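You operate a simulated robot arm through the tools that you are given. There is no shell and no other tool. Be economical: measure what you need, move in short steps, check, and stop when the job is done.

Carry out the task below with a simulated robot arm. There is one attempt and no reset: what you move stays moved.

JOB
Move the grey unit from the lidded carton to the green test tray.
Fine: pad on its rest, white sachet in the dark grey bin, lid left open; the nest and the blue sachet stay.

Only the result counts: the job must be done as asked and must still hold three seconds after the hand-in. Knocking over, shifting, dropping, spilling or breaking anything else fails it. A push-on lid holds only when it is set on centred and level and pressed home; a screw cap is set on level and turned clockwise until tight.

ROBOT AND FRAMES
A 6-joint arm with a two-finger gripper, on a carriage that runs on a rail from [-120.4, -1.2] to [113.6, 1.1] (x, y) and turns from -214 to 119 degrees about z. Base frame: it is fixed where the carriage stands at the start and does not move with it; the origin is on the floor, on the carriage's upright axis, x ahead of it, y to its left, z up; the surface under the hand at the start is at about z = 85. Readings come in cm, degrees, newtons and seconds.
Its first joint turns from -166.0 to 166.0 degrees. Places, roughly: carton lid [80, -50, 100]; dark grey bin [-10, -80, 90]; green test tray [30, -50, 90]; top of the pad rest [20, -70, 90]. Payload 5 kg.
Tool frame: the origin (TCP) lies between the finger pads and is the grasp point; the fingertips stand 3 cm ahead of it; z points along the fingers, y is the line along which they close. The gripper opens to 17.6 cm. The gripper's body begins 15.3 cm behind the TCP.
Orientation is that of the tool frame in the base frame, as [roll, pitch, yaw] about the fixed x, y, z axes, in that order (R = Rz(yaw) Ry(pitch) Rx(roll)). With the fingers straight down and closing along the base's y, the tool's x points along the base's -x, its y along +y and its z along -z.

CONTROLS
- The arm moves only by the tool move_arm. Its argument "moves" is a list of rows, each an object of numbers (a shift or turn left out is 0, a gripper value left out holds the last): "wx", "wy", "wz": the turn, a rotation vector about the tool's x, y, z in degrees; "tx", "ty", "tz": the shift along the tool's x, y, z in cm; "grip": the opening, from 0 (shut) to 1 (fully open). In form: [{"wx": .., "wy": .., "wz": .., "tx": .., "ty": .., "tz": .., "grip": ..}, ...]. A call has 1 to 20 rows; each row shifts and turns the commanded pose from where the row before left it, along the tool's axes as they then stand. A row lasts 0.2 s, in which the tool goes at most 5 cm and 8.6 degrees; a call with a longer step from one row to the next is refused whole, and so is a gripper value outside its range. Where a pose cannot be reached the arm comes as near as it can. A force on the tool above 40 N (or 10 N above the force at the start of the call, whichever is more), or a blocked arm, ends the call early, and 0.2 s more pass. Each finger halts on what it meets, pressing with about 24 N; the grip force reading is that of the motor and also rises with nothing between the fingers. The clock runs only during rows and for 0.2 s after the last one: add rows that do not move to give the fingers time. It gives the time, the measured TCP pose, the force on the tool (base axes), the opening and the grip force at its end, in the units of the frame above (readings bear some noise), with the torque about the TCP (base axes, N m) and any sound that the robot's microphone picked up, and new pictures: "show" is both (left out), scene, wrist or none.
- Cameras (640 x 400 px; columns grow to the right, rows downward): "scene" is now at [1.87, 13.06, 167.37]; the picture's right is [-0.91, -0.42, 0.00], its down [-0.25, 0.54, -0.80] and it looks along [0.34, -0.73, -0.59] (base axes); focal length 293 px, centre (320, 200). "wrist" rides on the gripper at [6.7, -0.9, -18.3] in the tool frame; the picture's right is [0.14, 0.99, 0.00], its down [-0.92, 0.13, -0.36] and it looks along [-0.36, 0.05, 0.93] (tool axes); focal length 251 px, centre (320, 200).
- raise_lower(by): slides the trunk up (or, below 0, down) by that many cm; the arm and the scene camera ride with it, the base frame stays. It gives what a move gives, with no picture.
- steer(legs): drives the robot by 1 to 6 legs, each [ahead, left, turn to the left] in cm, cm and degrees, along the robot's own axes; the way and the turn of a leg run together, so that a leg with both is an arc; at most 150 cm and 180 degrees a leg. The arm and the cameras ride along, it lands a little off, and it stops where it bumps. It keeps to its track: a leg is cut to what the track allows. It gives what a move gives, and a new picture of the scene camera.
- pan_tilt(pan, tilt): turns the head with the scene camera to pan (to the left, within 120 degrees either way) and tilt (down, from -29 to 69), counted from straight ahead of the robot. It gives what a move gives, and a new picture of the scene camera.
- pixel_to_xyz(camera, pixels): there is no depth. For up to 12 entries [column, row, z] of the newest picture of that camera ("zoom" is the newest enlarged one), the place [x, y] in the base frame at which the ray of that pixel passes the height z, good to about 0.2 cm. The clock stands still meanwhile.
- close_up(camera, box): a new picture of the part [left, top, right, bottom] of that camera's present view, enlarged. The clock stands still meanwhile.
- sign_off(): hands the job in; it is judged then, once.

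Go step by step. Measure first, check grasps and placings, and put right what went wrong. The budget is 80 turns and 260 pictures, counting those below and the enlarged ones. Unless the task says otherwise, let go and move clear before handing in, and close with one line.

The tools are called after "Emit:" as a command line: name --argument value ..., lists and objects as JSON in quotes. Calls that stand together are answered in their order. move_arm: Moves the arm, as the interface text tells. Its arguments: {"type":"object","properties":{"moves":{"type":"array"},"show":{"type":"string","enum":["both","scene","wrist","none"]}},"required":["moves"]} The other tools are called the same way: raise_lower (by) slides the trunk up or down; steer (legs) drives the base; pan_tilt (pan, tilt) turns the head that bears the scene camera; pixel_to_xyz (camera, pixels) gives the place at which the rays of pixels pass given heights; close_up (camera, box) takes an enlarged picture of a part of a camera's view; sign_off () hands the job in.

At the start:

```text
time_s: 0.0
tool_pos: [35.31, -70.07, 136.03]
tcp_rot: [180.0, 0.1, 180.0]
contact_force: [-0.9, 0.8, 0.4]
torque: [-0.05, 0.05, 0.02]
opening: 17.6
grip_force: 0.1
trunk travel left (down, up): [-22.5, 12.5]
robot x, y, heading: [0.38, 0.22, -0.0]
head pan, tilt: [-64.9, 36.5]
```

scene: 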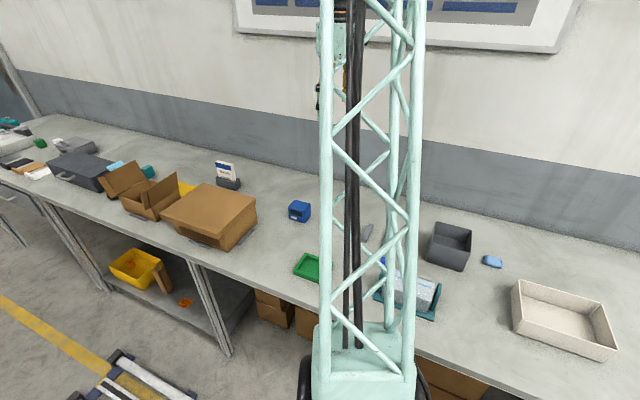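
wrist: 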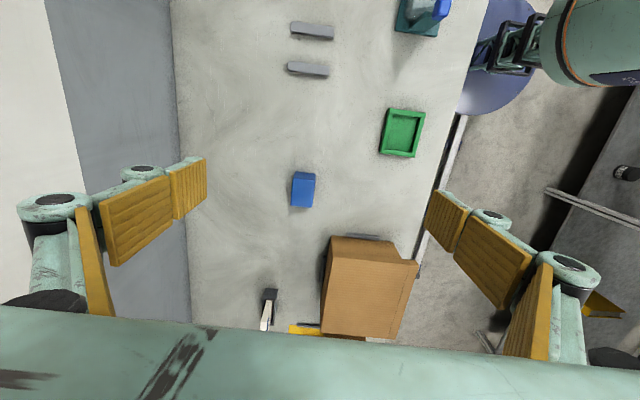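

The scene shows a carton at about (210,215), the green tray at (312,267) and a bin at (450,245), with the arm hiding the pad-rest region. I'll enlarge these parts first.

Emit:
close_up --camera "scene" --box '[90, 140, 350, 300]'

Emit:
close_up --camera "scene" --box '[340, 200, 640, 380]'

Emit:
close_up --camera "wrist" --box '[230, 0, 480, 350]'

```text
2.46 times, centred on (220, 220) of scene
```

zoom: 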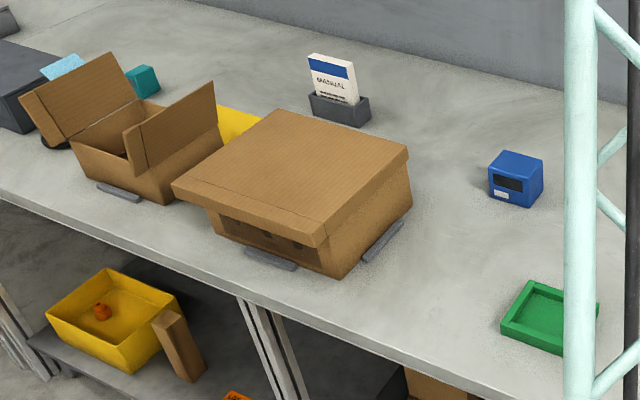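

```text
2.13 times, centred on (490, 290) of scene
```

zoom: 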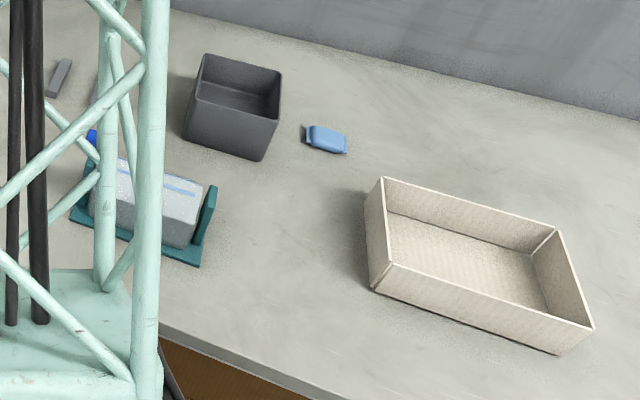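

```text
1.14 times, centred on (355, 175) of wrist
```

zoom: 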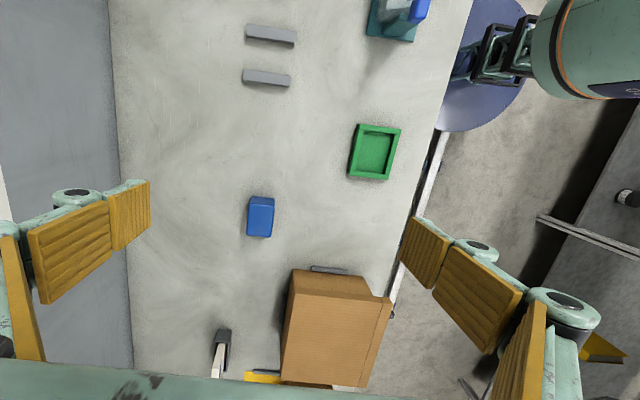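

I'll measure the carton lid corners, the tray, the rest bars and the bin.

Emit:
pixel_to_xyz --camera "scene" --pixels '[[200.6, 184.7, 101], [255.9, 201.8, 101], [222, 237.6, 101], [160.3, 216, 101], [225, 252, 85], [251, 230, 85], [432, 228, 92], [472, 230, 92], [465, 270, 85], [492, 262, 85]]'

Emit:
pixel_to_xyz --camera "wrist" --pixels '[[389, 108, 87], [425, 112, 87], [416, 158, 87], [380, 154, 87], [293, 27, 88], [334, 32, 88], [289, 68, 88], [329, 71, 88], [329, 236, 101], [399, 248, 101], [415, 262, 101], [322, 333, 101]]'

Emit:
close_up --camera "scene" --box '[150, 170, 270, 260]'

```text
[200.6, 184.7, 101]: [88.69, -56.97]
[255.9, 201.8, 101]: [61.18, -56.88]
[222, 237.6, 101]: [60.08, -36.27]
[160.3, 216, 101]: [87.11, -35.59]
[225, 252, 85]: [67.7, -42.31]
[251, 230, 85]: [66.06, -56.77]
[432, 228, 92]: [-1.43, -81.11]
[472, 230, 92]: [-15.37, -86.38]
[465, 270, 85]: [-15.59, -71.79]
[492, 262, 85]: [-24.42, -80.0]
```

```text
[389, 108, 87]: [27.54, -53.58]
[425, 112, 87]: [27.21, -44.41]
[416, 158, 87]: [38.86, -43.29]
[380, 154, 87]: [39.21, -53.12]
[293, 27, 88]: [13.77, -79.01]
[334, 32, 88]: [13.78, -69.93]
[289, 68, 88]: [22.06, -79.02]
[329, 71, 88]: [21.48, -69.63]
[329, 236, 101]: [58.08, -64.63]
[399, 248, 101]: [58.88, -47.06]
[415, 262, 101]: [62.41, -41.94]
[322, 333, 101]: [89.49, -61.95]
```

```text
4.44 times, centred on (210, 215) of scene
```

zoom: 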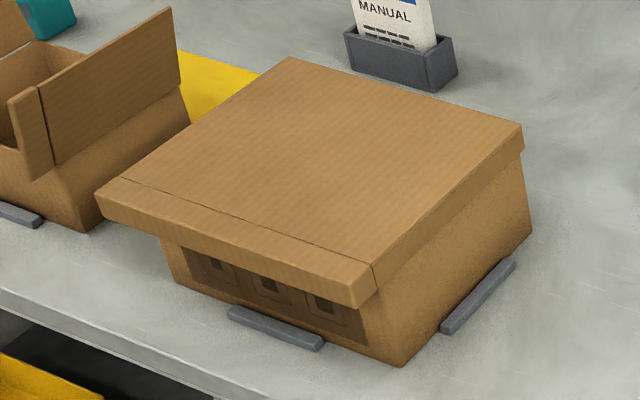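

The lid seems to be hinged on the wall side, with a lip along its front. I'll drive ahead about 35 cm for a view of the carton from the wrist, and then from the other side.

Emit:
steer --legs '[[35, 0, 0]]'

Emit:
move_arm --moves '[{}]' --show "both"

```text
time_s: 2.3
tool_pos: [69.19, -70.09, 136.1]
tcp_rot: [180.0, 0.0, 179.6]
contact_force: [-0.3, 0.0, 0.6]
torque: [0.01, 0.02, 0.02]
opening: 17.58
grip_force: 0.1
trunk travel left (down, up): [-22.5, 12.5]
robot x, y, heading: [34.29, 0.26, -0.7]
head pan, tilt: [-64.9, 36.5]
```

scene: 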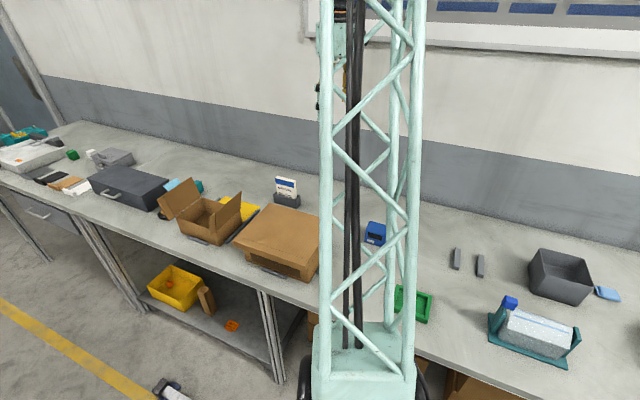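

```text
time_s: 2.7
tool_pos: [69.23, -69.87, 135.95]
tcp_rot: [180.0, 0.0, 179.7]
contact_force: [-0.1, 0.2, -0.1]
torque: [0.02, -0.04, 0.01]
opening: 17.62
grip_force: 0.0
trunk travel left (down, up): [-22.5, 12.5]
robot x, y, heading: [34.42, 0.19, -0.5]
head pan, tilt: [-64.9, 36.5]
```

scene: 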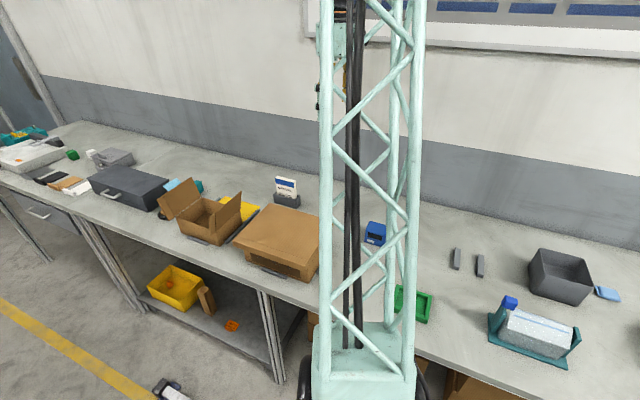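
wrist: 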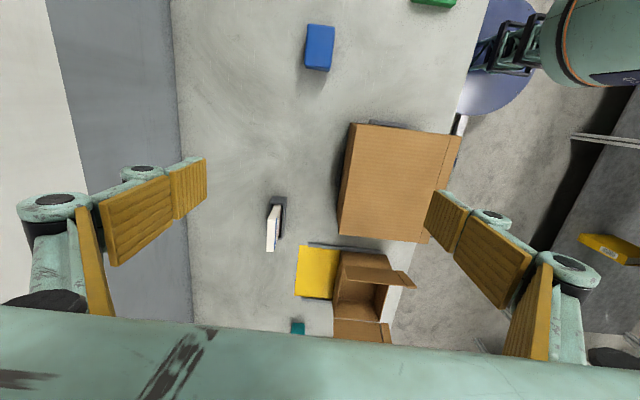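

Emit:
close_up --camera "wrist" --box '[310, 100, 480, 260]'

Emit:
close_up --camera "scene" --box '[220, 190, 340, 290]'

Emit:
pixel_to_xyz --camera "wrist" --pixels '[[350, 123, 98], [350, 123, 102], [350, 123, 106], [338, 235, 98], [338, 235, 102], [429, 243, 98], [429, 243, 102], [460, 136, 98], [460, 136, 102]]'

Emit:
pixel_to_xyz --camera "scene" --pixels '[[273, 203, 98], [273, 203, 102], [273, 203, 106], [232, 240, 98], [232, 240, 102], [232, 240, 106], [301, 268, 98], [301, 268, 102]]'

```text
2.50 times, centred on (395, 180) of wrist
```

zoom: 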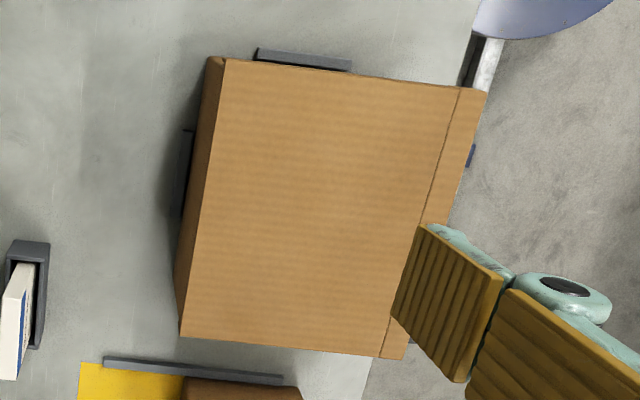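

```text
4.00 times, centred on (280, 240) of scene
```

zoom: 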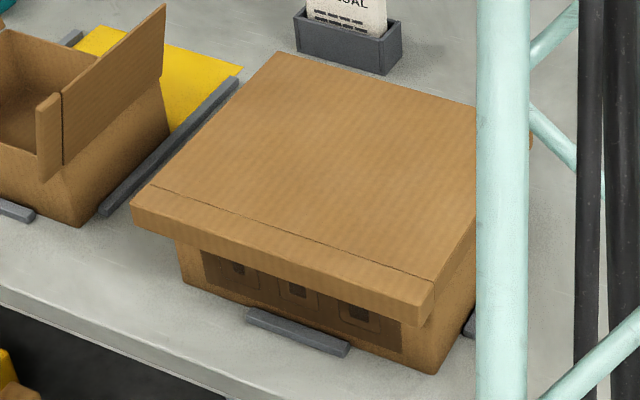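

```text
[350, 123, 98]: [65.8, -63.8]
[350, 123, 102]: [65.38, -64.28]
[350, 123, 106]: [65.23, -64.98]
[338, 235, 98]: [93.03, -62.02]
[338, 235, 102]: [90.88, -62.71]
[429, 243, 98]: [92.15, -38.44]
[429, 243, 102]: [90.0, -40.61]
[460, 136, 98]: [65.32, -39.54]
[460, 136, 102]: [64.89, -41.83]
```

```text
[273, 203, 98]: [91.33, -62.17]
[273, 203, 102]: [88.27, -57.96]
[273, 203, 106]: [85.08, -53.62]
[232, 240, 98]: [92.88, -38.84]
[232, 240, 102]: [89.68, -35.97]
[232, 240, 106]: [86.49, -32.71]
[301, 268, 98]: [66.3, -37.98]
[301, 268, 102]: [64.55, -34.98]
```

Emit:
close_up --camera "scene" --box '[225, 225, 325, 290]'

Emit:
close_up --camera "wrist" --box '[410, 110, 480, 160]'

```text
6.15 times, centred on (275, 258) of scene
```

zoom: 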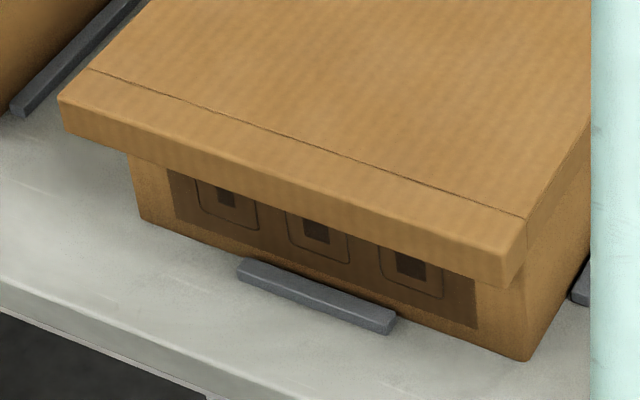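

```text
8.00 times, centred on (445, 135) of wrist
```

zoom: 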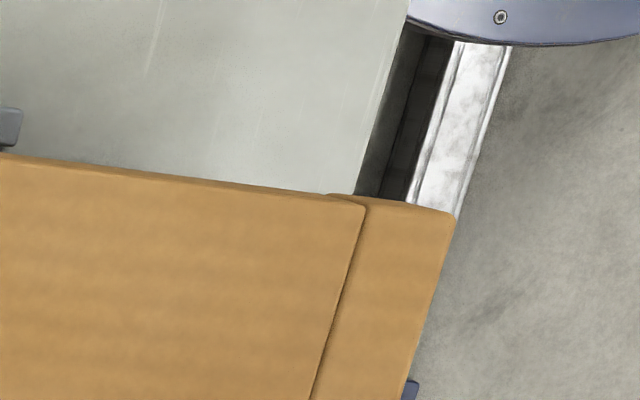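

Emit:
pixel_to_xyz --camera "scene" --pixels '[[305.1, 267, 97], [305.1, 267, 99], [304.3, 272.3, 95], [304.3, 272.3, 97], [308.4, 284.4, 85], [232.8, 241.3, 97], [232.8, 241.3, 99], [245, 262, 85], [286, 278.5, 87]]'

Emit:
pixel_to_xyz --camera "wrist" --pixels '[[461.9, 136.5, 97], [461.9, 136.5, 99], [450, 135.5, 98], [275, 235, 96], [283, 200, 90], [350, 123, 97], [342, 190, 90]]'

```text
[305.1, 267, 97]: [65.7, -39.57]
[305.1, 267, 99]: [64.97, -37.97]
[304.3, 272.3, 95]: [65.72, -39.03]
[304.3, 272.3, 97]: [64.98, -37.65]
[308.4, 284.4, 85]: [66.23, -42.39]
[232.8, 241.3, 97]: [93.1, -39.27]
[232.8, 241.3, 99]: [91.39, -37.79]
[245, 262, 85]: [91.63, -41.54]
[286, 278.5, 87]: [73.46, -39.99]
```

```text
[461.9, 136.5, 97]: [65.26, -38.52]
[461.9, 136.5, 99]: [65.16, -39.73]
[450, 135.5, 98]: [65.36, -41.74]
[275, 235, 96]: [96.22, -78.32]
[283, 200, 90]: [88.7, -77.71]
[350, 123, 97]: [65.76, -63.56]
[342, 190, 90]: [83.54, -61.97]
```

The lid's front lip is at y≈-39, z≈96–98, and overhangs the body (front y≈-42). I'll place the robot at x≈20, from where everything is in reach, then tilt the tool toward the wall to get under the lip.

Emit:
steer --legs '[[-14.4, 0, 0.5]]'

Emit:
move_arm --moves '[{"wx": 8.5, "grip": 0}, {"wx": 8.5}, {"wx": 8.5}, {"wx": 8.5}, {"wx": 8.5}, {"wx": 8.5}, {}, {}]' --show "scene"

```text
time_s: 4.1
tool_pos: [55.59, -69.72, 135.95]
tcp_rot: [180.0, 0.1, -179.7]
contact_force: [-0.9, 0.1, -0.1]
torque: [-0.04, -0.05, 0.0]
opening: 17.6
grip_force: 0.0
trunk travel left (down, up): [-22.5, 12.5]
robot x, y, heading: [19.98, 0.45, 0.3]
head pan, tilt: [-64.9, 36.5]
```

scene: 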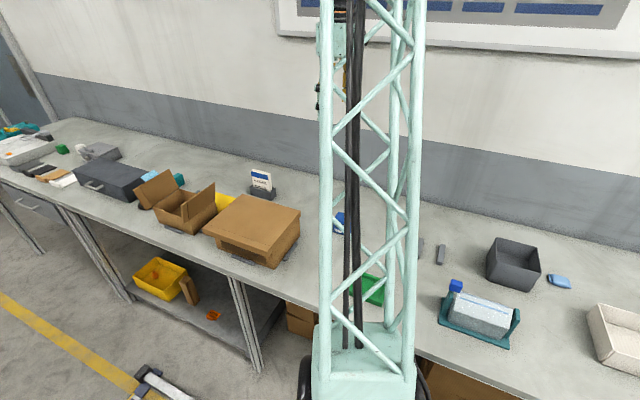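

```text
time_s: 5.9
tool_pos: [55.65, -69.8, 136.06]
tcp_rot: [-129.0, 0.1, -179.7]
contact_force: [-0.1, -0.1, 0.3]
torque: [0.01, 0.01, -0.02]
opening: 0.0
grip_force: 24.0
trunk travel left (down, up): [-22.5, 12.5]
robot x, y, heading: [19.85, 0.4, -0.0]
head pan, tilt: [-64.9, 36.5]
```

scene: 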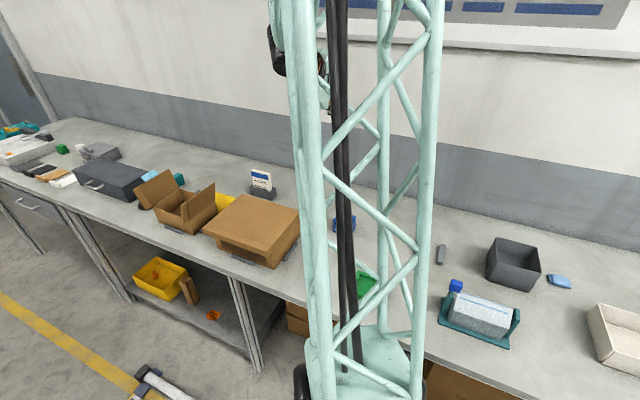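

The tool is tilted 51° with the fingers shut. Next I move it above and in front of the carton's lip.

Emit:
move_arm --moves '[{"tx": -2.335, "ty": 3.17, "tz": -2.17}, {"tx": -2.335, "ty": 3.17, "tz": -2.17}, {"tx": -2.335, "ty": 3.17, "tz": -2.17}, {"tx": -2.335, "ty": 3.17, "tz": -2.17}, {"tx": -2.335, "ty": 3.17, "tz": -2.17}, {"tx": -2.335, "ty": 3.17, "tz": -2.17}, {"tx": -2.335, "ty": 3.17, "tz": -2.17}, {"tx": -2.335, "ty": 3.17, "tz": -2.17}, {"tx": -2.335, "ty": 3.17, "tz": -2.17}, {"tx": -2.335, "ty": 3.17, "tz": -2.17}, {}, {}]' --show "both"

```text
time_s: 8.5
tool_pos: [79.18, -32.96, 125.03]
tcp_rot: [-129.0, 0.0, -179.9]
contact_force: [-0.8, 0.0, -0.1]
torque: [0.08, -0.05, 0.06]
opening: 0.0
grip_force: 23.5
trunk travel left (down, up): [-22.5, 12.5]
robot x, y, heading: [20.09, 0.07, 0.0]
head pan, tilt: [-64.9, 36.5]
```

scene: 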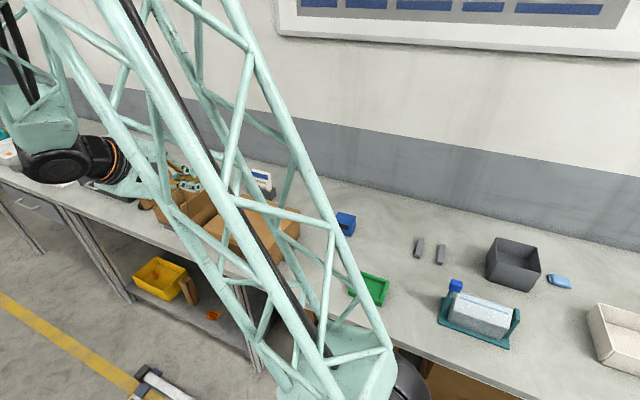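
wrist: 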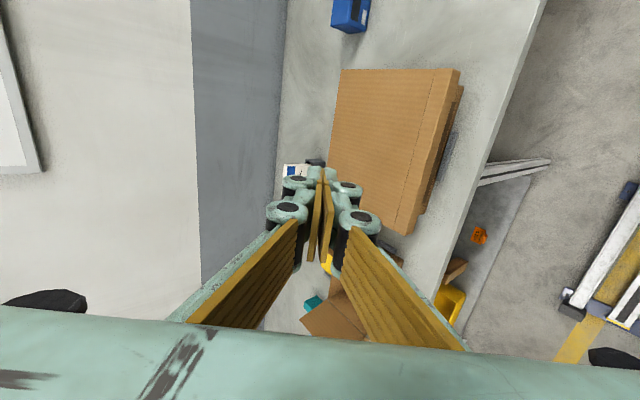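

Clear so far. I'll lower in front of the lip, stopping at z≈100.

Emit:
move_arm --moves '[{"ty": 2.775, "tz": 2.246}, {"ty": 2.775, "tz": 2.246}, {"ty": 2.775, "tz": 2.246}, {"ty": 2.775, "tz": 2.246}, {"ty": 2.775, "tz": 2.246}, {"ty": 2.775, "tz": 2.246}, {"ty": 2.775, "tz": 2.246}, {}]' --show "both"

```text
time_s: 10.3
tool_pos: [78.91, -33.08, 99.84]
tcp_rot: [-129.0, 0.1, -179.8]
contact_force: [0.7, -0.4, 0.1]
torque: [-0.06, 0.07, -0.13]
opening: 0.0
grip_force: 23.9
trunk travel left (down, up): [-22.5, 12.5]
robot x, y, heading: [20.08, 0.5, 0.0]
head pan, tilt: [-64.9, 36.5]
```

scene: 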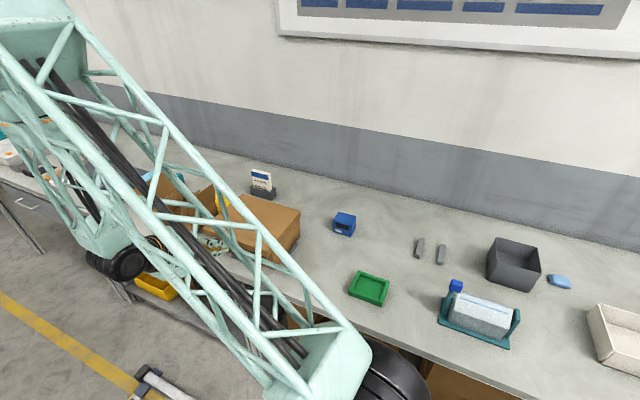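
wrist: 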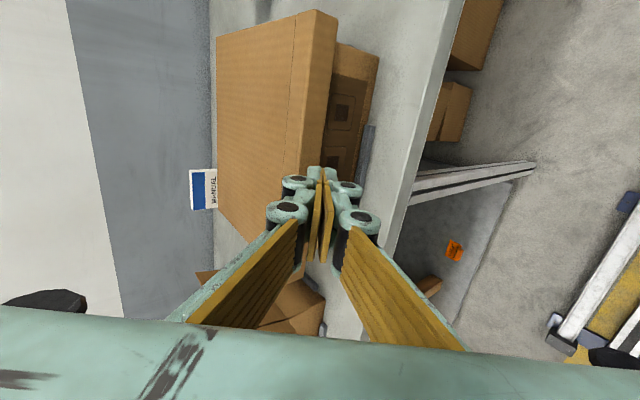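

Emit:
move_arm --moves '[{"ty": 2.2, "tz": 1.78}, {"ty": 2.2, "tz": 1.78}, {"ty": -1.11, "tz": 1.37}, {"ty": -1.11, "tz": 1.37}, {"ty": -1.11, "tz": 1.37}, {}]' --show "both"

```text
time_s: 11.7
tool_pos: [78.94, -38.29, 94.17]
tcp_rot: [-129.1, 0.0, -179.8]
contact_force: [0.5, 2.2, -0.7]
torque: [-0.01, -0.02, 0.01]
opening: 0.0
grip_force: 23.5
trunk travel left (down, up): [-22.5, 12.5]
robot x, y, heading: [20.16, 0.78, 0.2]
head pan, tilt: [-64.9, 36.5]
```

scene: 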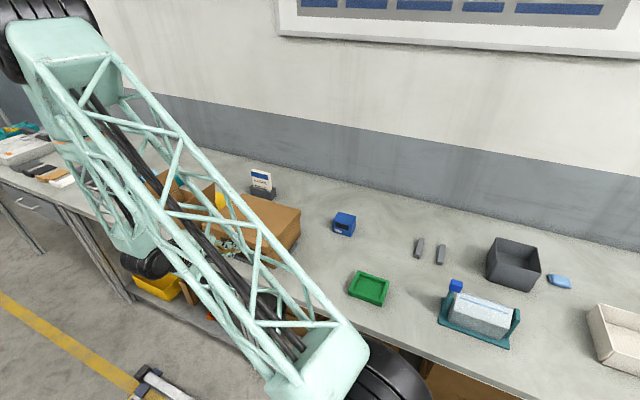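
wrist: 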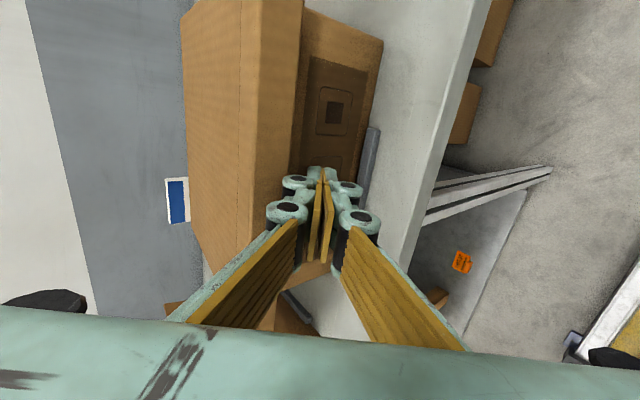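

The tip is beneath the lip. I'll lift 3 cm as a test.

Emit:
move_arm --moves '[{"ty": -0.777, "tz": -0.629}, {"ty": -0.777, "tz": -0.629}, {"ty": -0.777, "tz": -0.629}, {"ty": -0.777, "tz": -0.629}]' --show "both"

```text
time_s: 12.7
tool_pos: [79.02, -38.19, 98.28]
tcp_rot: [-129.0, 0.0, -179.8]
contact_force: [-0.1, 1.2, -1.7]
torque: [-0.06, 0.0, 0.01]
opening: 0.0
grip_force: 24.1
trunk travel left (down, up): [-22.5, 12.5]
robot x, y, heading: [20.22, 0.43, 0.3]
head pan, tilt: [-64.9, 36.5]
```

scene: 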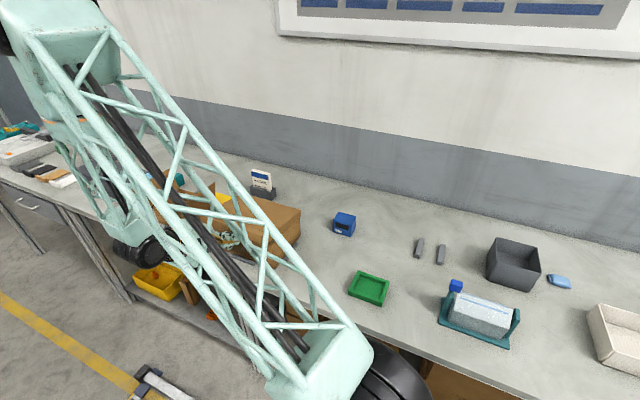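
wrist: 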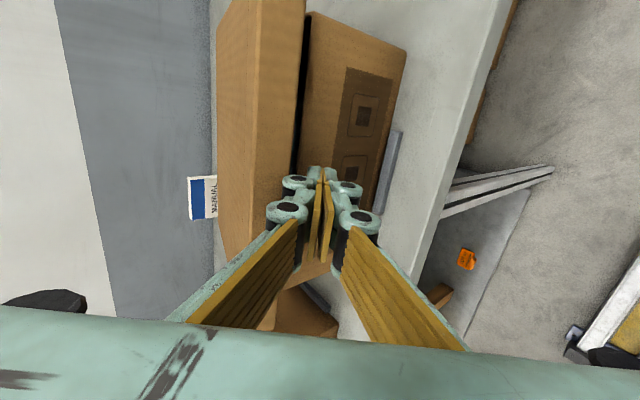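

The lid rises with almost no force, hinged at the back. I'll continue along the arc, turning with it.

Emit:
move_arm --moves '[{"wx": -4.25, "ty": -1.57, "tz": -1.05}, {"wx": -4.25, "ty": -1.57, "tz": -1.05}, {"wx": -4.25, "ty": -1.57, "tz": -1.05}, {"wx": -4.25, "ty": -1.57, "tz": -1.05}, {"wx": -4.25, "ty": -1.57, "tz": -1.05}, {"wx": -4.25, "ty": -1.57, "tz": -1.05}, {"wx": -4.25, "ty": -1.57, "tz": -1.05}, {"wx": -4.25, "ty": -1.57, "tz": -1.05}, {"wx": -4.25, "ty": -1.57, "tz": -1.05}, {"wx": -4.25, "ty": -1.57, "tz": -1.05}, {"wx": -4.25, "ty": -1.57, "tz": -1.05}, {"wx": -4.25, "ty": -1.57, "tz": -1.05}]' --show "both"

```text
time_s: 15.3
tool_pos: [78.82, -48.57, 117.36]
tcp_rot: [179.9, 0.0, -179.8]
contact_force: [-0.2, 0.0, 0.3]
torque: [-0.04, -0.03, 0.01]
opening: 0.01
grip_force: 24.3
trunk travel left (down, up): [-22.5, 12.5]
robot x, y, heading: [20.08, 0.14, 0.1]
head pan, tilt: [-64.9, 36.5]
```

scene: 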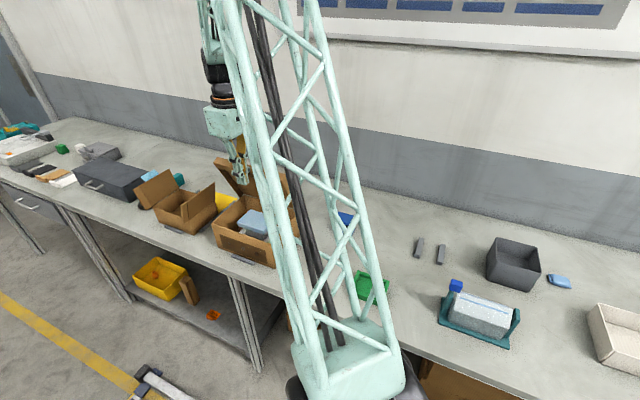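
wrist: 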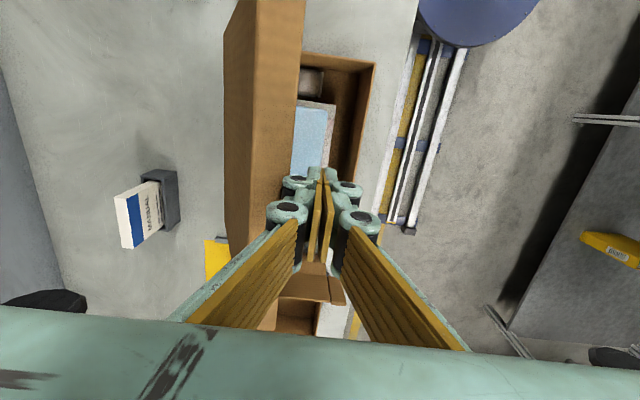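

Emit:
move_arm --moves '[{"ty": -1.6, "tz": -0.2}, {"ty": -1.6, "tz": -0.2}, {"ty": -1.6, "tz": -0.2}, {"ty": -1.6, "tz": -0.2}, {"ty": -1.6, "tz": -0.2}, {"ty": -1.6, "tz": -0.2}, {"ty": -1.6}, {"ty": -1.6}, {"ty": -1.6}, {"ty": -1.6}]' --show "both"

```text
time_s: 17.5
tool_pos: [79.08, -64.59, 118.82]
tcp_rot: [180.0, -0.1, -179.8]
contact_force: [0.6, -0.5, -0.5]
torque: [-0.03, -0.02, 0.01]
opening: 0.01
grip_force: 23.7
trunk travel left (down, up): [-22.5, 12.5]
robot x, y, heading: [20.32, 0.2, 0.1]
head pan, tilt: [-64.9, 36.5]
```

scene: 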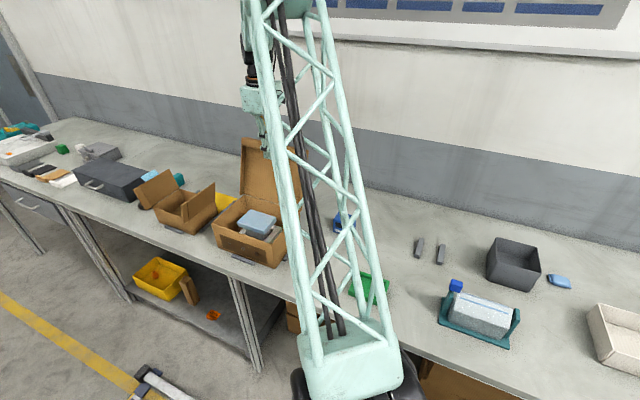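
wrist: 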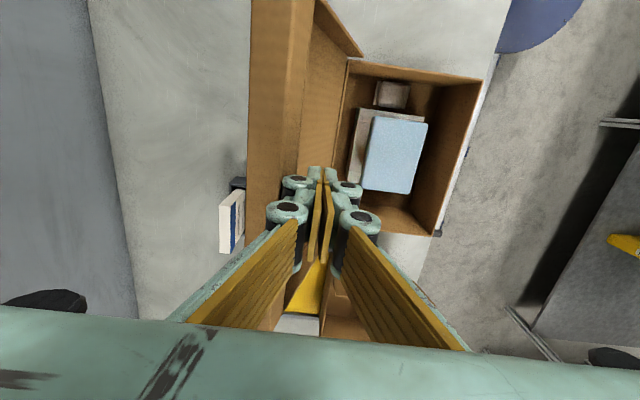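

Emit:
move_arm --moves '[{"ty": -1.5}, {"ty": -1.5}, {"ty": -1}, {}, {"ty": 2}, {"ty": 3}, {"ty": 3}, {"ty": 3}, {}]' --show "both"

Emit:
close_up --camera "scene" --box '[190, 120, 310, 280]'

```text
time_s: 19.5
tool_pos: [79.0, -57.56, 118.97]
tcp_rot: [180.0, 0.0, -179.6]
contact_force: [-0.6, 0.5, 0.0]
torque: [-0.14, -0.04, -0.02]
opening: 0.0
grip_force: 24.1
trunk travel left (down, up): [-22.5, 12.5]
robot x, y, heading: [20.12, 0.45, 0.2]
head pan, tilt: [-64.9, 36.5]
```

scene: 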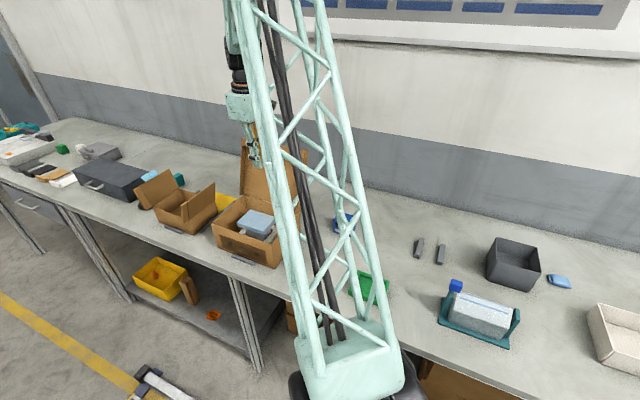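
wrist: 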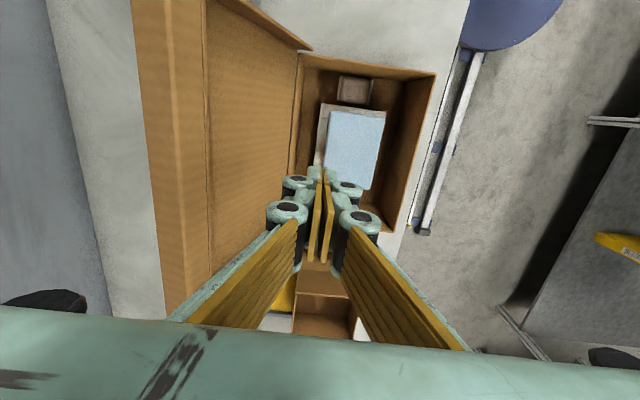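

```text
2.50 times, centred on (250, 200) of scene
```

zoom: 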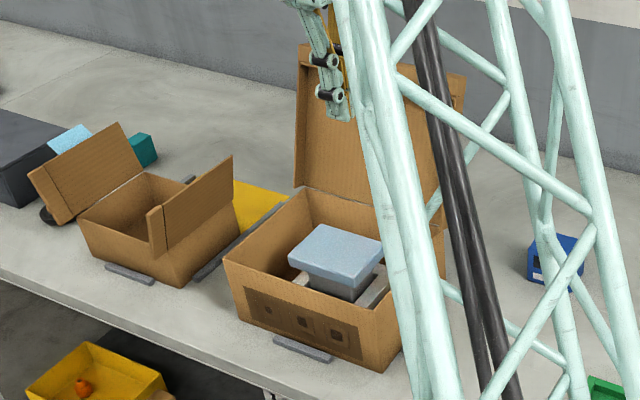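

The lid stays open past vertical. Now I raise the hand and open it to view the carton's contents.

Emit:
move_arm --moves '[{"tx": 2.5, "ty": 1, "tz": -3, "grip": 1}, {"tx": 2.5, "ty": 1, "tz": -3}, {"tx": 2.5, "ty": 1, "tz": -3}, {"tx": 2.5, "ty": 1, "tz": -3}, {"tx": 2.5, "ty": 1, "tz": -3}, {}, {}]' --show "both"

Emit:
close_up --camera "wrist" --box '[250, 60, 450, 200]'

Emit:
close_up --camera "scene" --box '[200, 180, 310, 270]'

```text
time_s: 21.1
tool_pos: [66.46, -52.72, 133.62]
tcp_rot: [180.0, 0.0, -179.8]
contact_force: [0.7, -0.1, -0.3]
torque: [0.06, 0.04, 0.02]
opening: 17.58
grip_force: 0.1
trunk travel left (down, up): [-22.5, 12.5]
robot x, y, heading: [20.41, 0.25, 0.5]
head pan, tilt: [-64.9, 36.5]
```

scene: 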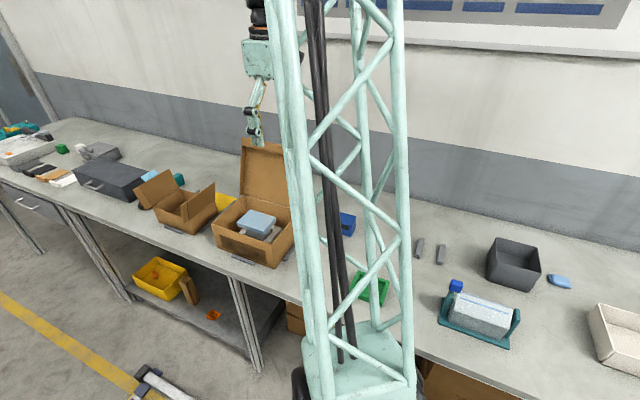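
wrist: 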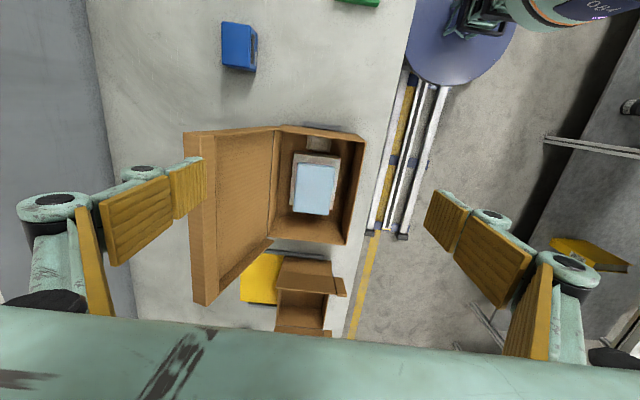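

```text
2.86 times, centred on (350, 130) of wrist
```

zoom: 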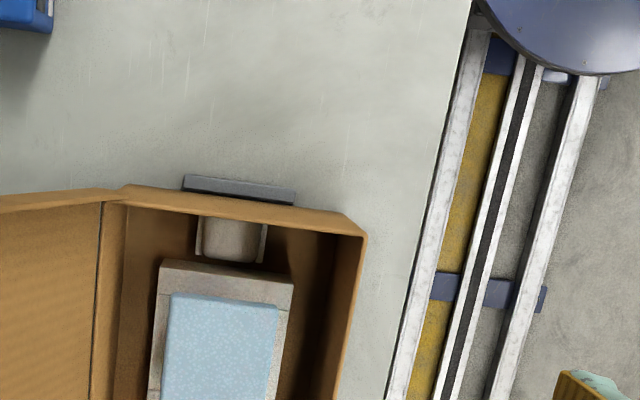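

```text
4.44 times, centred on (255, 225) of scene
```

zoom: 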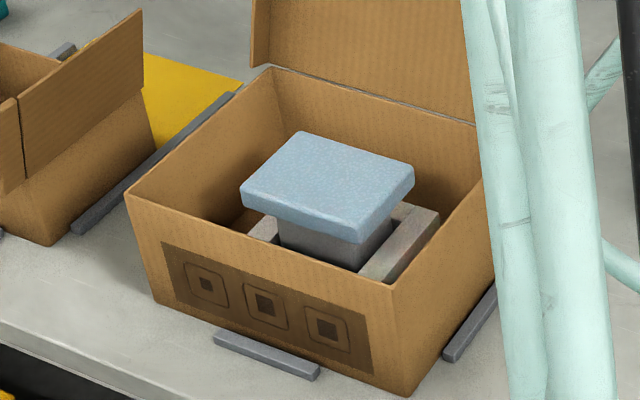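

Emit:
pixel_to_xyz --camera "scene" --pixels '[[250.6, 209.7, 94], [250.6, 209.7, 97], [276.2, 217.2, 94], [276.2, 217.2, 97], [264.5, 230, 94], [264.5, 230, 97], [237, 221.7, 94], [237, 221.7, 97]]'

Emit:
close_up --camera "wrist" --box '[260, 120, 380, 250]'

Emit:
pixel_to_xyz --camera "wrist" --pixels '[[299, 163, 94], [299, 163, 97], [337, 164, 94], [337, 164, 97], [333, 215, 94], [333, 215, 97], [293, 212, 94], [293, 212, 97]]'

Emit:
close_up --camera "scene" --box '[400, 220, 580, 340]'

```text
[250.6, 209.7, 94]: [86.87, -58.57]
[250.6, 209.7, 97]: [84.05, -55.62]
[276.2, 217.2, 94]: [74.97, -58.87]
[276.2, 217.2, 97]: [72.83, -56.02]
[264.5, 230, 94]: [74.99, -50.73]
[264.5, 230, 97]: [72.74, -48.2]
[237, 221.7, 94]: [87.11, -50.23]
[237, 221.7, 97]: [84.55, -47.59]
```

```text
3.08 times, centred on (320, 185) of wrist
```

zoom: 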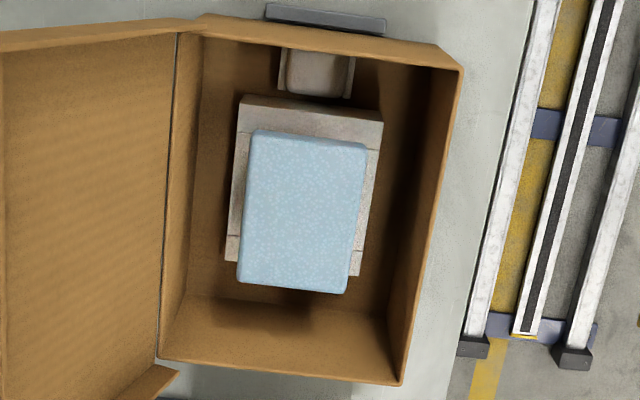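

```text
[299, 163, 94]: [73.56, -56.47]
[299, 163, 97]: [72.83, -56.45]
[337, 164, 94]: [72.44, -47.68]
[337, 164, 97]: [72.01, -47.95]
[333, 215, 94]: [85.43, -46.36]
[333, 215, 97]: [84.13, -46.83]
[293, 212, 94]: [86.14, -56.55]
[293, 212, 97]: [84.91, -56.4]
```

```text
3.33 times, centred on (490, 280) of scene
```

zoom: 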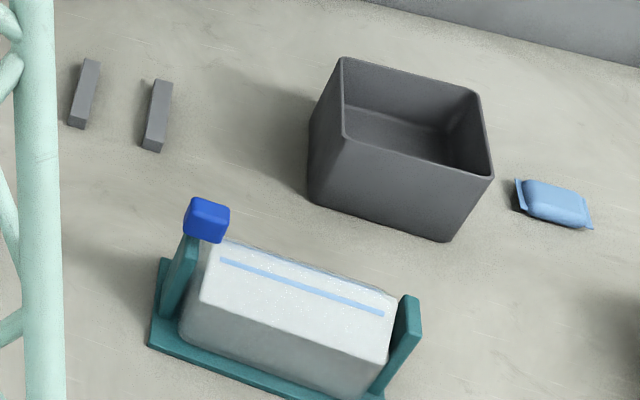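

The pad's top is at z≈97, centred at (78.5,-51.9), about 8.5 cm wide in y and turned by about +2.5°. I'll move over it to z≈108.

Emit:
move_arm --moves '[{"tx": -3, "ty": 0.2, "wz": -2.5, "grip": 0.75}, {"tx": -3, "ty": 0.2}, {"tx": -3, "ty": 0.2}, {"tx": -3, "ty": 0.2}, {"tz": 4.3}, {"tz": 4.3}, {"tz": 4.3}, {"tz": 4.3}, {"tz": 4.3}, {"tz": 4.1}, {}]' --show "both"

Emit:
close_up --camera "scene" --box '[200, 150, 310, 270]'

```text
time_s: 23.5
tool_pos: [78.41, -51.49, 107.99]
tcp_rot: [179.9, -0.1, -177.3]
contact_force: [0.2, -1.7, -0.7]
torque: [0.1, 0.07, -0.02]
opening: 13.15
grip_force: 0.0
trunk travel left (down, up): [-22.5, 12.5]
robot x, y, heading: [20.0, -0.1, -0.0]
head pan, tilt: [-64.9, 36.5]
```

scene: 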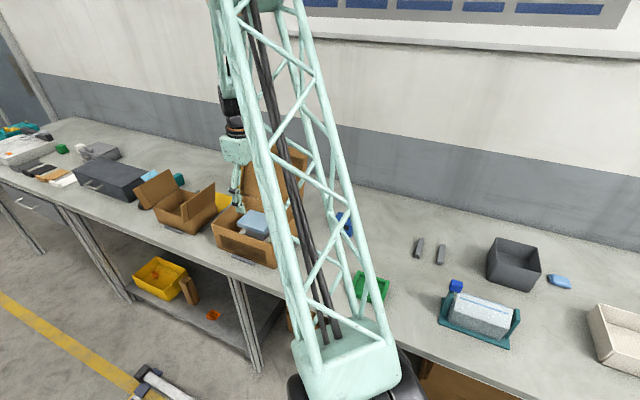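
wrist: 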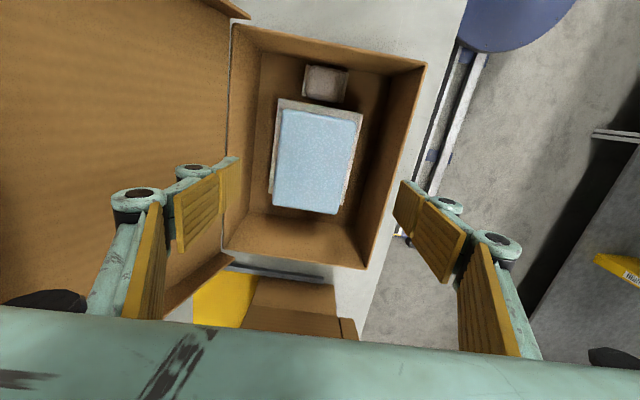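

```text
3.33 times, centred on (255, 210) of scene
```

zoom: 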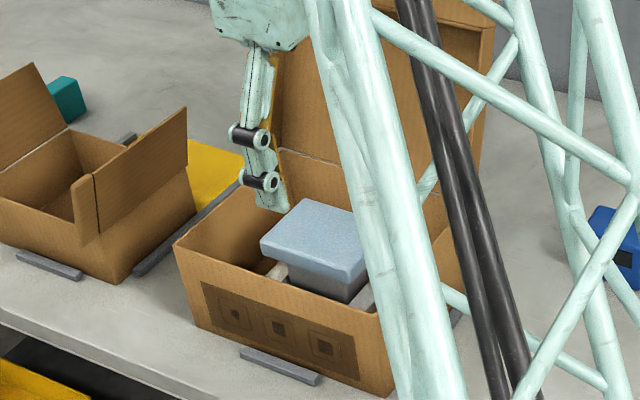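

Emit:
pixel_to_xyz --camera "wrist" --pixels '[[283, 110, 97], [359, 115, 97], [338, 213, 97], [276, 206, 97], [309, 65, 88], [346, 72, 88], [304, 95, 88], [230, 25, 97], [425, 62, 97]]'

Emit:
close_up --camera "wrist" --box '[240, 40, 400, 230]'

```text
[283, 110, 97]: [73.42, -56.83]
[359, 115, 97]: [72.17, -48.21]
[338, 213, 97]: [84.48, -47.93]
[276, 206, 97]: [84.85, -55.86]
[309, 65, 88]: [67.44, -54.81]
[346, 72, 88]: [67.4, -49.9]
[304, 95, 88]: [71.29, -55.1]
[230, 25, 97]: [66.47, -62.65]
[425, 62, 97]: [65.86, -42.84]
```

```text
2.11 times, centred on (320, 135) of wrist
```

zoom: 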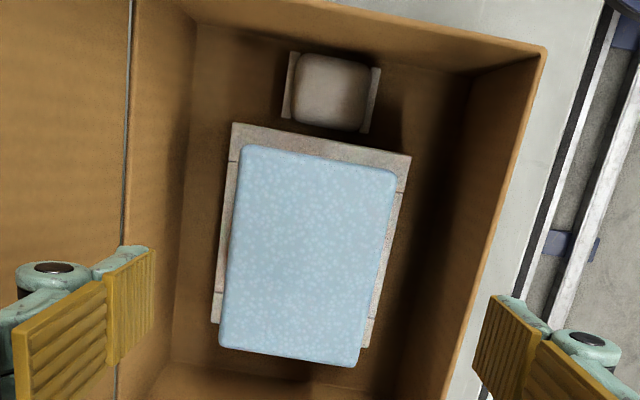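

The white sachet is visible between two small plates at about (69.5,-52.3). I'll centre on the pad, descend and grip it.

Emit:
move_arm --moves '[{"ty": -0.65, "tx": -0.1, "grip": 0.61}, {}, {"tz": 3.5}, {"tz": 3.5}, {"tz": 3.3}, {}, {"grip": 0}, {}, {}, {}]' --show "both"

```text
time_s: 25.7
tool_pos: [78.45, -52.22, 97.72]
tcp_rot: [180.0, 0.0, -177.2]
contact_force: [-0.2, -0.8, 4.5]
torque: [0.01, 0.01, 0.0]
opening: 8.7
grip_force: 24.0
trunk travel left (down, up): [-22.5, 12.5]
robot x, y, heading: [20.27, 0.34, -0.1]
head pan, tilt: [-64.9, 36.5]
```

scene: 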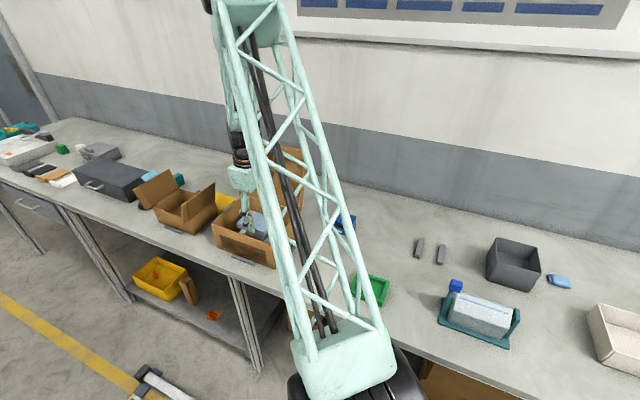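
wrist: 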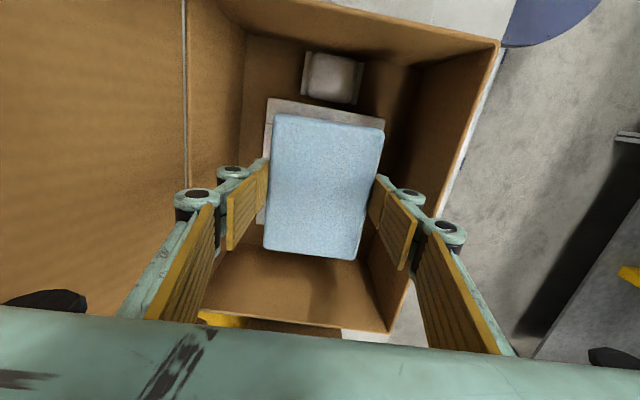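

The pad is gripped at 8.7 cm. I'll lift 3 cm and check that the unit stays.

Emit:
move_arm --moves '[{"tz": -0.7}, {"tz": -0.7}, {"tz": -0.8}, {"tz": -0.8}, {}]' --show "none"

Emit:
close_up --camera "scene" --box '[200, 170, 310, 270]'

```text
time_s: 26.9
tool_pos: [78.55, -52.21, 100.75]
tcp_rot: [-180.0, 0.0, -177.3]
contact_force: [-0.1, 0.2, 0.2]
torque: [-0.02, 0.0, -0.01]
opening: 8.71
grip_force: 24.1
trunk travel left (down, up): [-22.5, 12.5]
robot x, y, heading: [20.29, 0.01, 0.1]
head pan, tilt: [-64.9, 36.5]
```

```text
4.00 times, centred on (255, 220) of scene
```

zoom: 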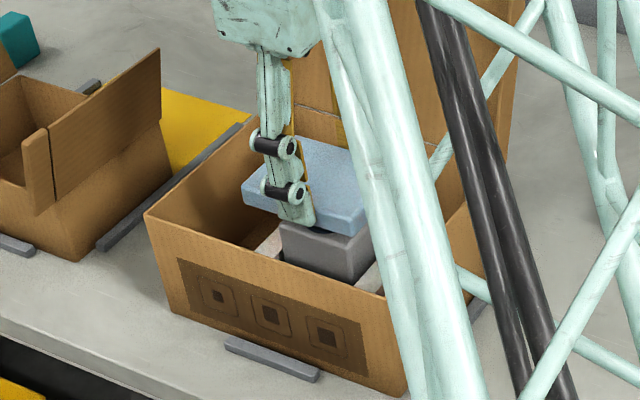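

Emit:
move_arm --moves '[{"tz": -3}, {"tz": -4}, {"tz": -4}, {"tz": -4}, {"tz": -4}, {"tz": -4}, {}]' --show "both"

Emit:
close_up --camera "scene" --box '[200, 130, 310, 270]'

Emit:
close_up --camera "wrist" --box '[200, 80, 440, 270]'

```text
time_s: 28.5
tool_pos: [78.55, -52.23, 123.91]
tcp_rot: [180.0, 0.0, -177.3]
contact_force: [-0.6, 0.8, 0.1]
torque: [-0.09, -0.06, 0.0]
opening: 8.69
grip_force: 24.2
trunk travel left (down, up): [-22.5, 12.5]
robot x, y, heading: [20.08, 0.59, 0.4]
head pan, tilt: [-64.9, 36.5]
```

scene: 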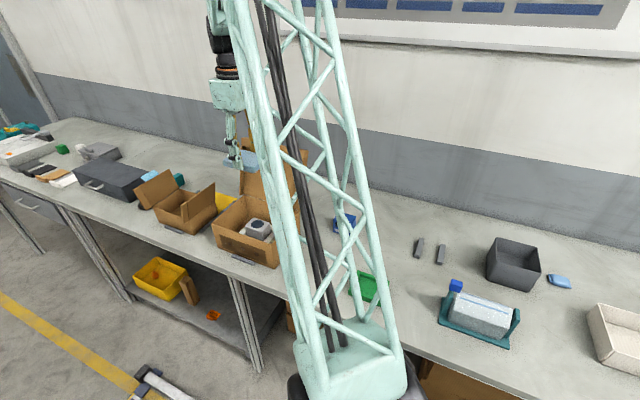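
wrist: 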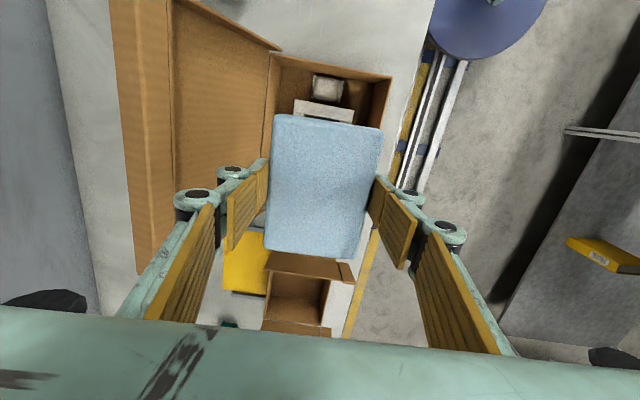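

```text
2.86 times, centred on (255, 200) of scene
```

zoom: 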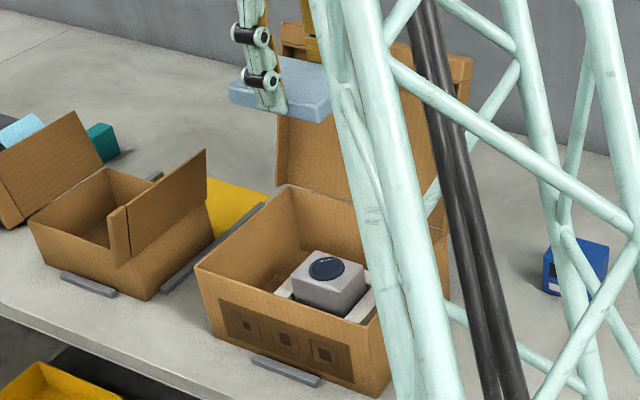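

```text
2.11 times, centred on (320, 175) of wrist
```

zoom: 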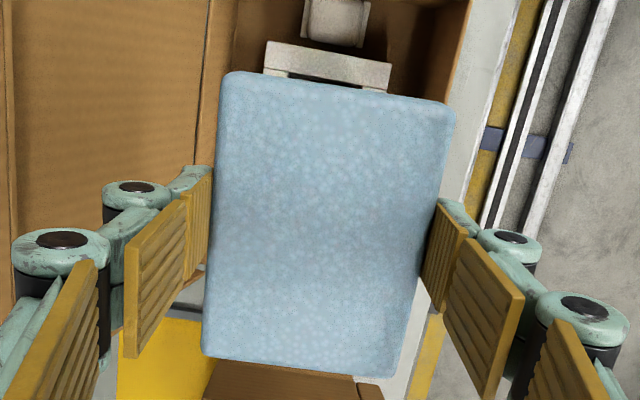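

Only the pad came up, and the unit stays in its nest. Now I'll measure the pad rest (the two grey bars).

Emit:
close_up --camera "scene" --box '[405, 230, 455, 270]'

Emit:
close_up --camera "scene" --box '[470, 225, 550, 295]'

```text
10.00 times, centred on (430, 250) of scene
```

zoom: 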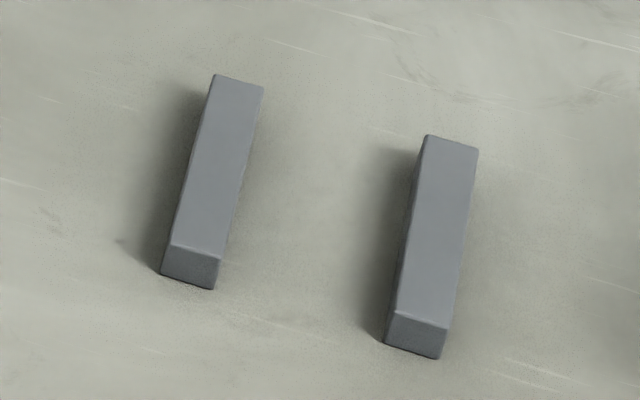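

```text
5.71 times, centred on (510, 260) of scene
```

zoom: 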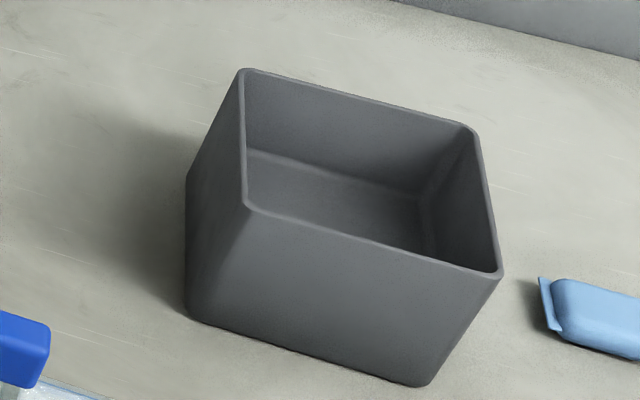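

Emit:
pixel_to_xyz --camera "scene" --pixels '[[414.2, 257.3, 85], [419.3, 258.8, 85], [415, 254.3, 86.3], [420, 255.7, 86.3], [419.3, 237.4, 86.3], [424.3, 238.7, 86.3], [440.7, 243.4, 86.3], [445.8, 244.8, 86.3], [442.7, 262.5, 86.3], [437.3, 261, 86.3], [436.3, 264.3, 85], [441.8, 265.8, 85]]'

Emit:
pixel_to_xyz --camera "scene" --pixels '[[496.6, 237.3, 95], [496.6, 237.3, 97], [536.8, 247.4, 95], [541.6, 272.6, 95], [541.6, 272.6, 97], [497.3, 260.9, 95], [486.9, 279.6, 85], [528.4, 292.4, 85]]'

```text
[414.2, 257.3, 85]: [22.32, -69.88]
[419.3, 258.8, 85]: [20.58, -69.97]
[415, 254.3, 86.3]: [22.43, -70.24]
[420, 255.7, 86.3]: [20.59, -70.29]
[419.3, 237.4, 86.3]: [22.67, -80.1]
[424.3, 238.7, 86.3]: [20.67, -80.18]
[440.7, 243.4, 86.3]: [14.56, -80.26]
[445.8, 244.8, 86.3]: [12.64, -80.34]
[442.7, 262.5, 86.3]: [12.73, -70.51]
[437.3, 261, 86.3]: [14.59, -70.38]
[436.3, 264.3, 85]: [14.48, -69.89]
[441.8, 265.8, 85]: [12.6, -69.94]
```

```text
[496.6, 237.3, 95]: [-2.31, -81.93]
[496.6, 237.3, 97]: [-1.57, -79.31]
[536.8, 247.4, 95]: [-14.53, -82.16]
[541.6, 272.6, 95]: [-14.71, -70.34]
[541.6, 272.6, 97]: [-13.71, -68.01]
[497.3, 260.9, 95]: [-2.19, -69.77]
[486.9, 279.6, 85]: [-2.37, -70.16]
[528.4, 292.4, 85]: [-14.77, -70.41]
```

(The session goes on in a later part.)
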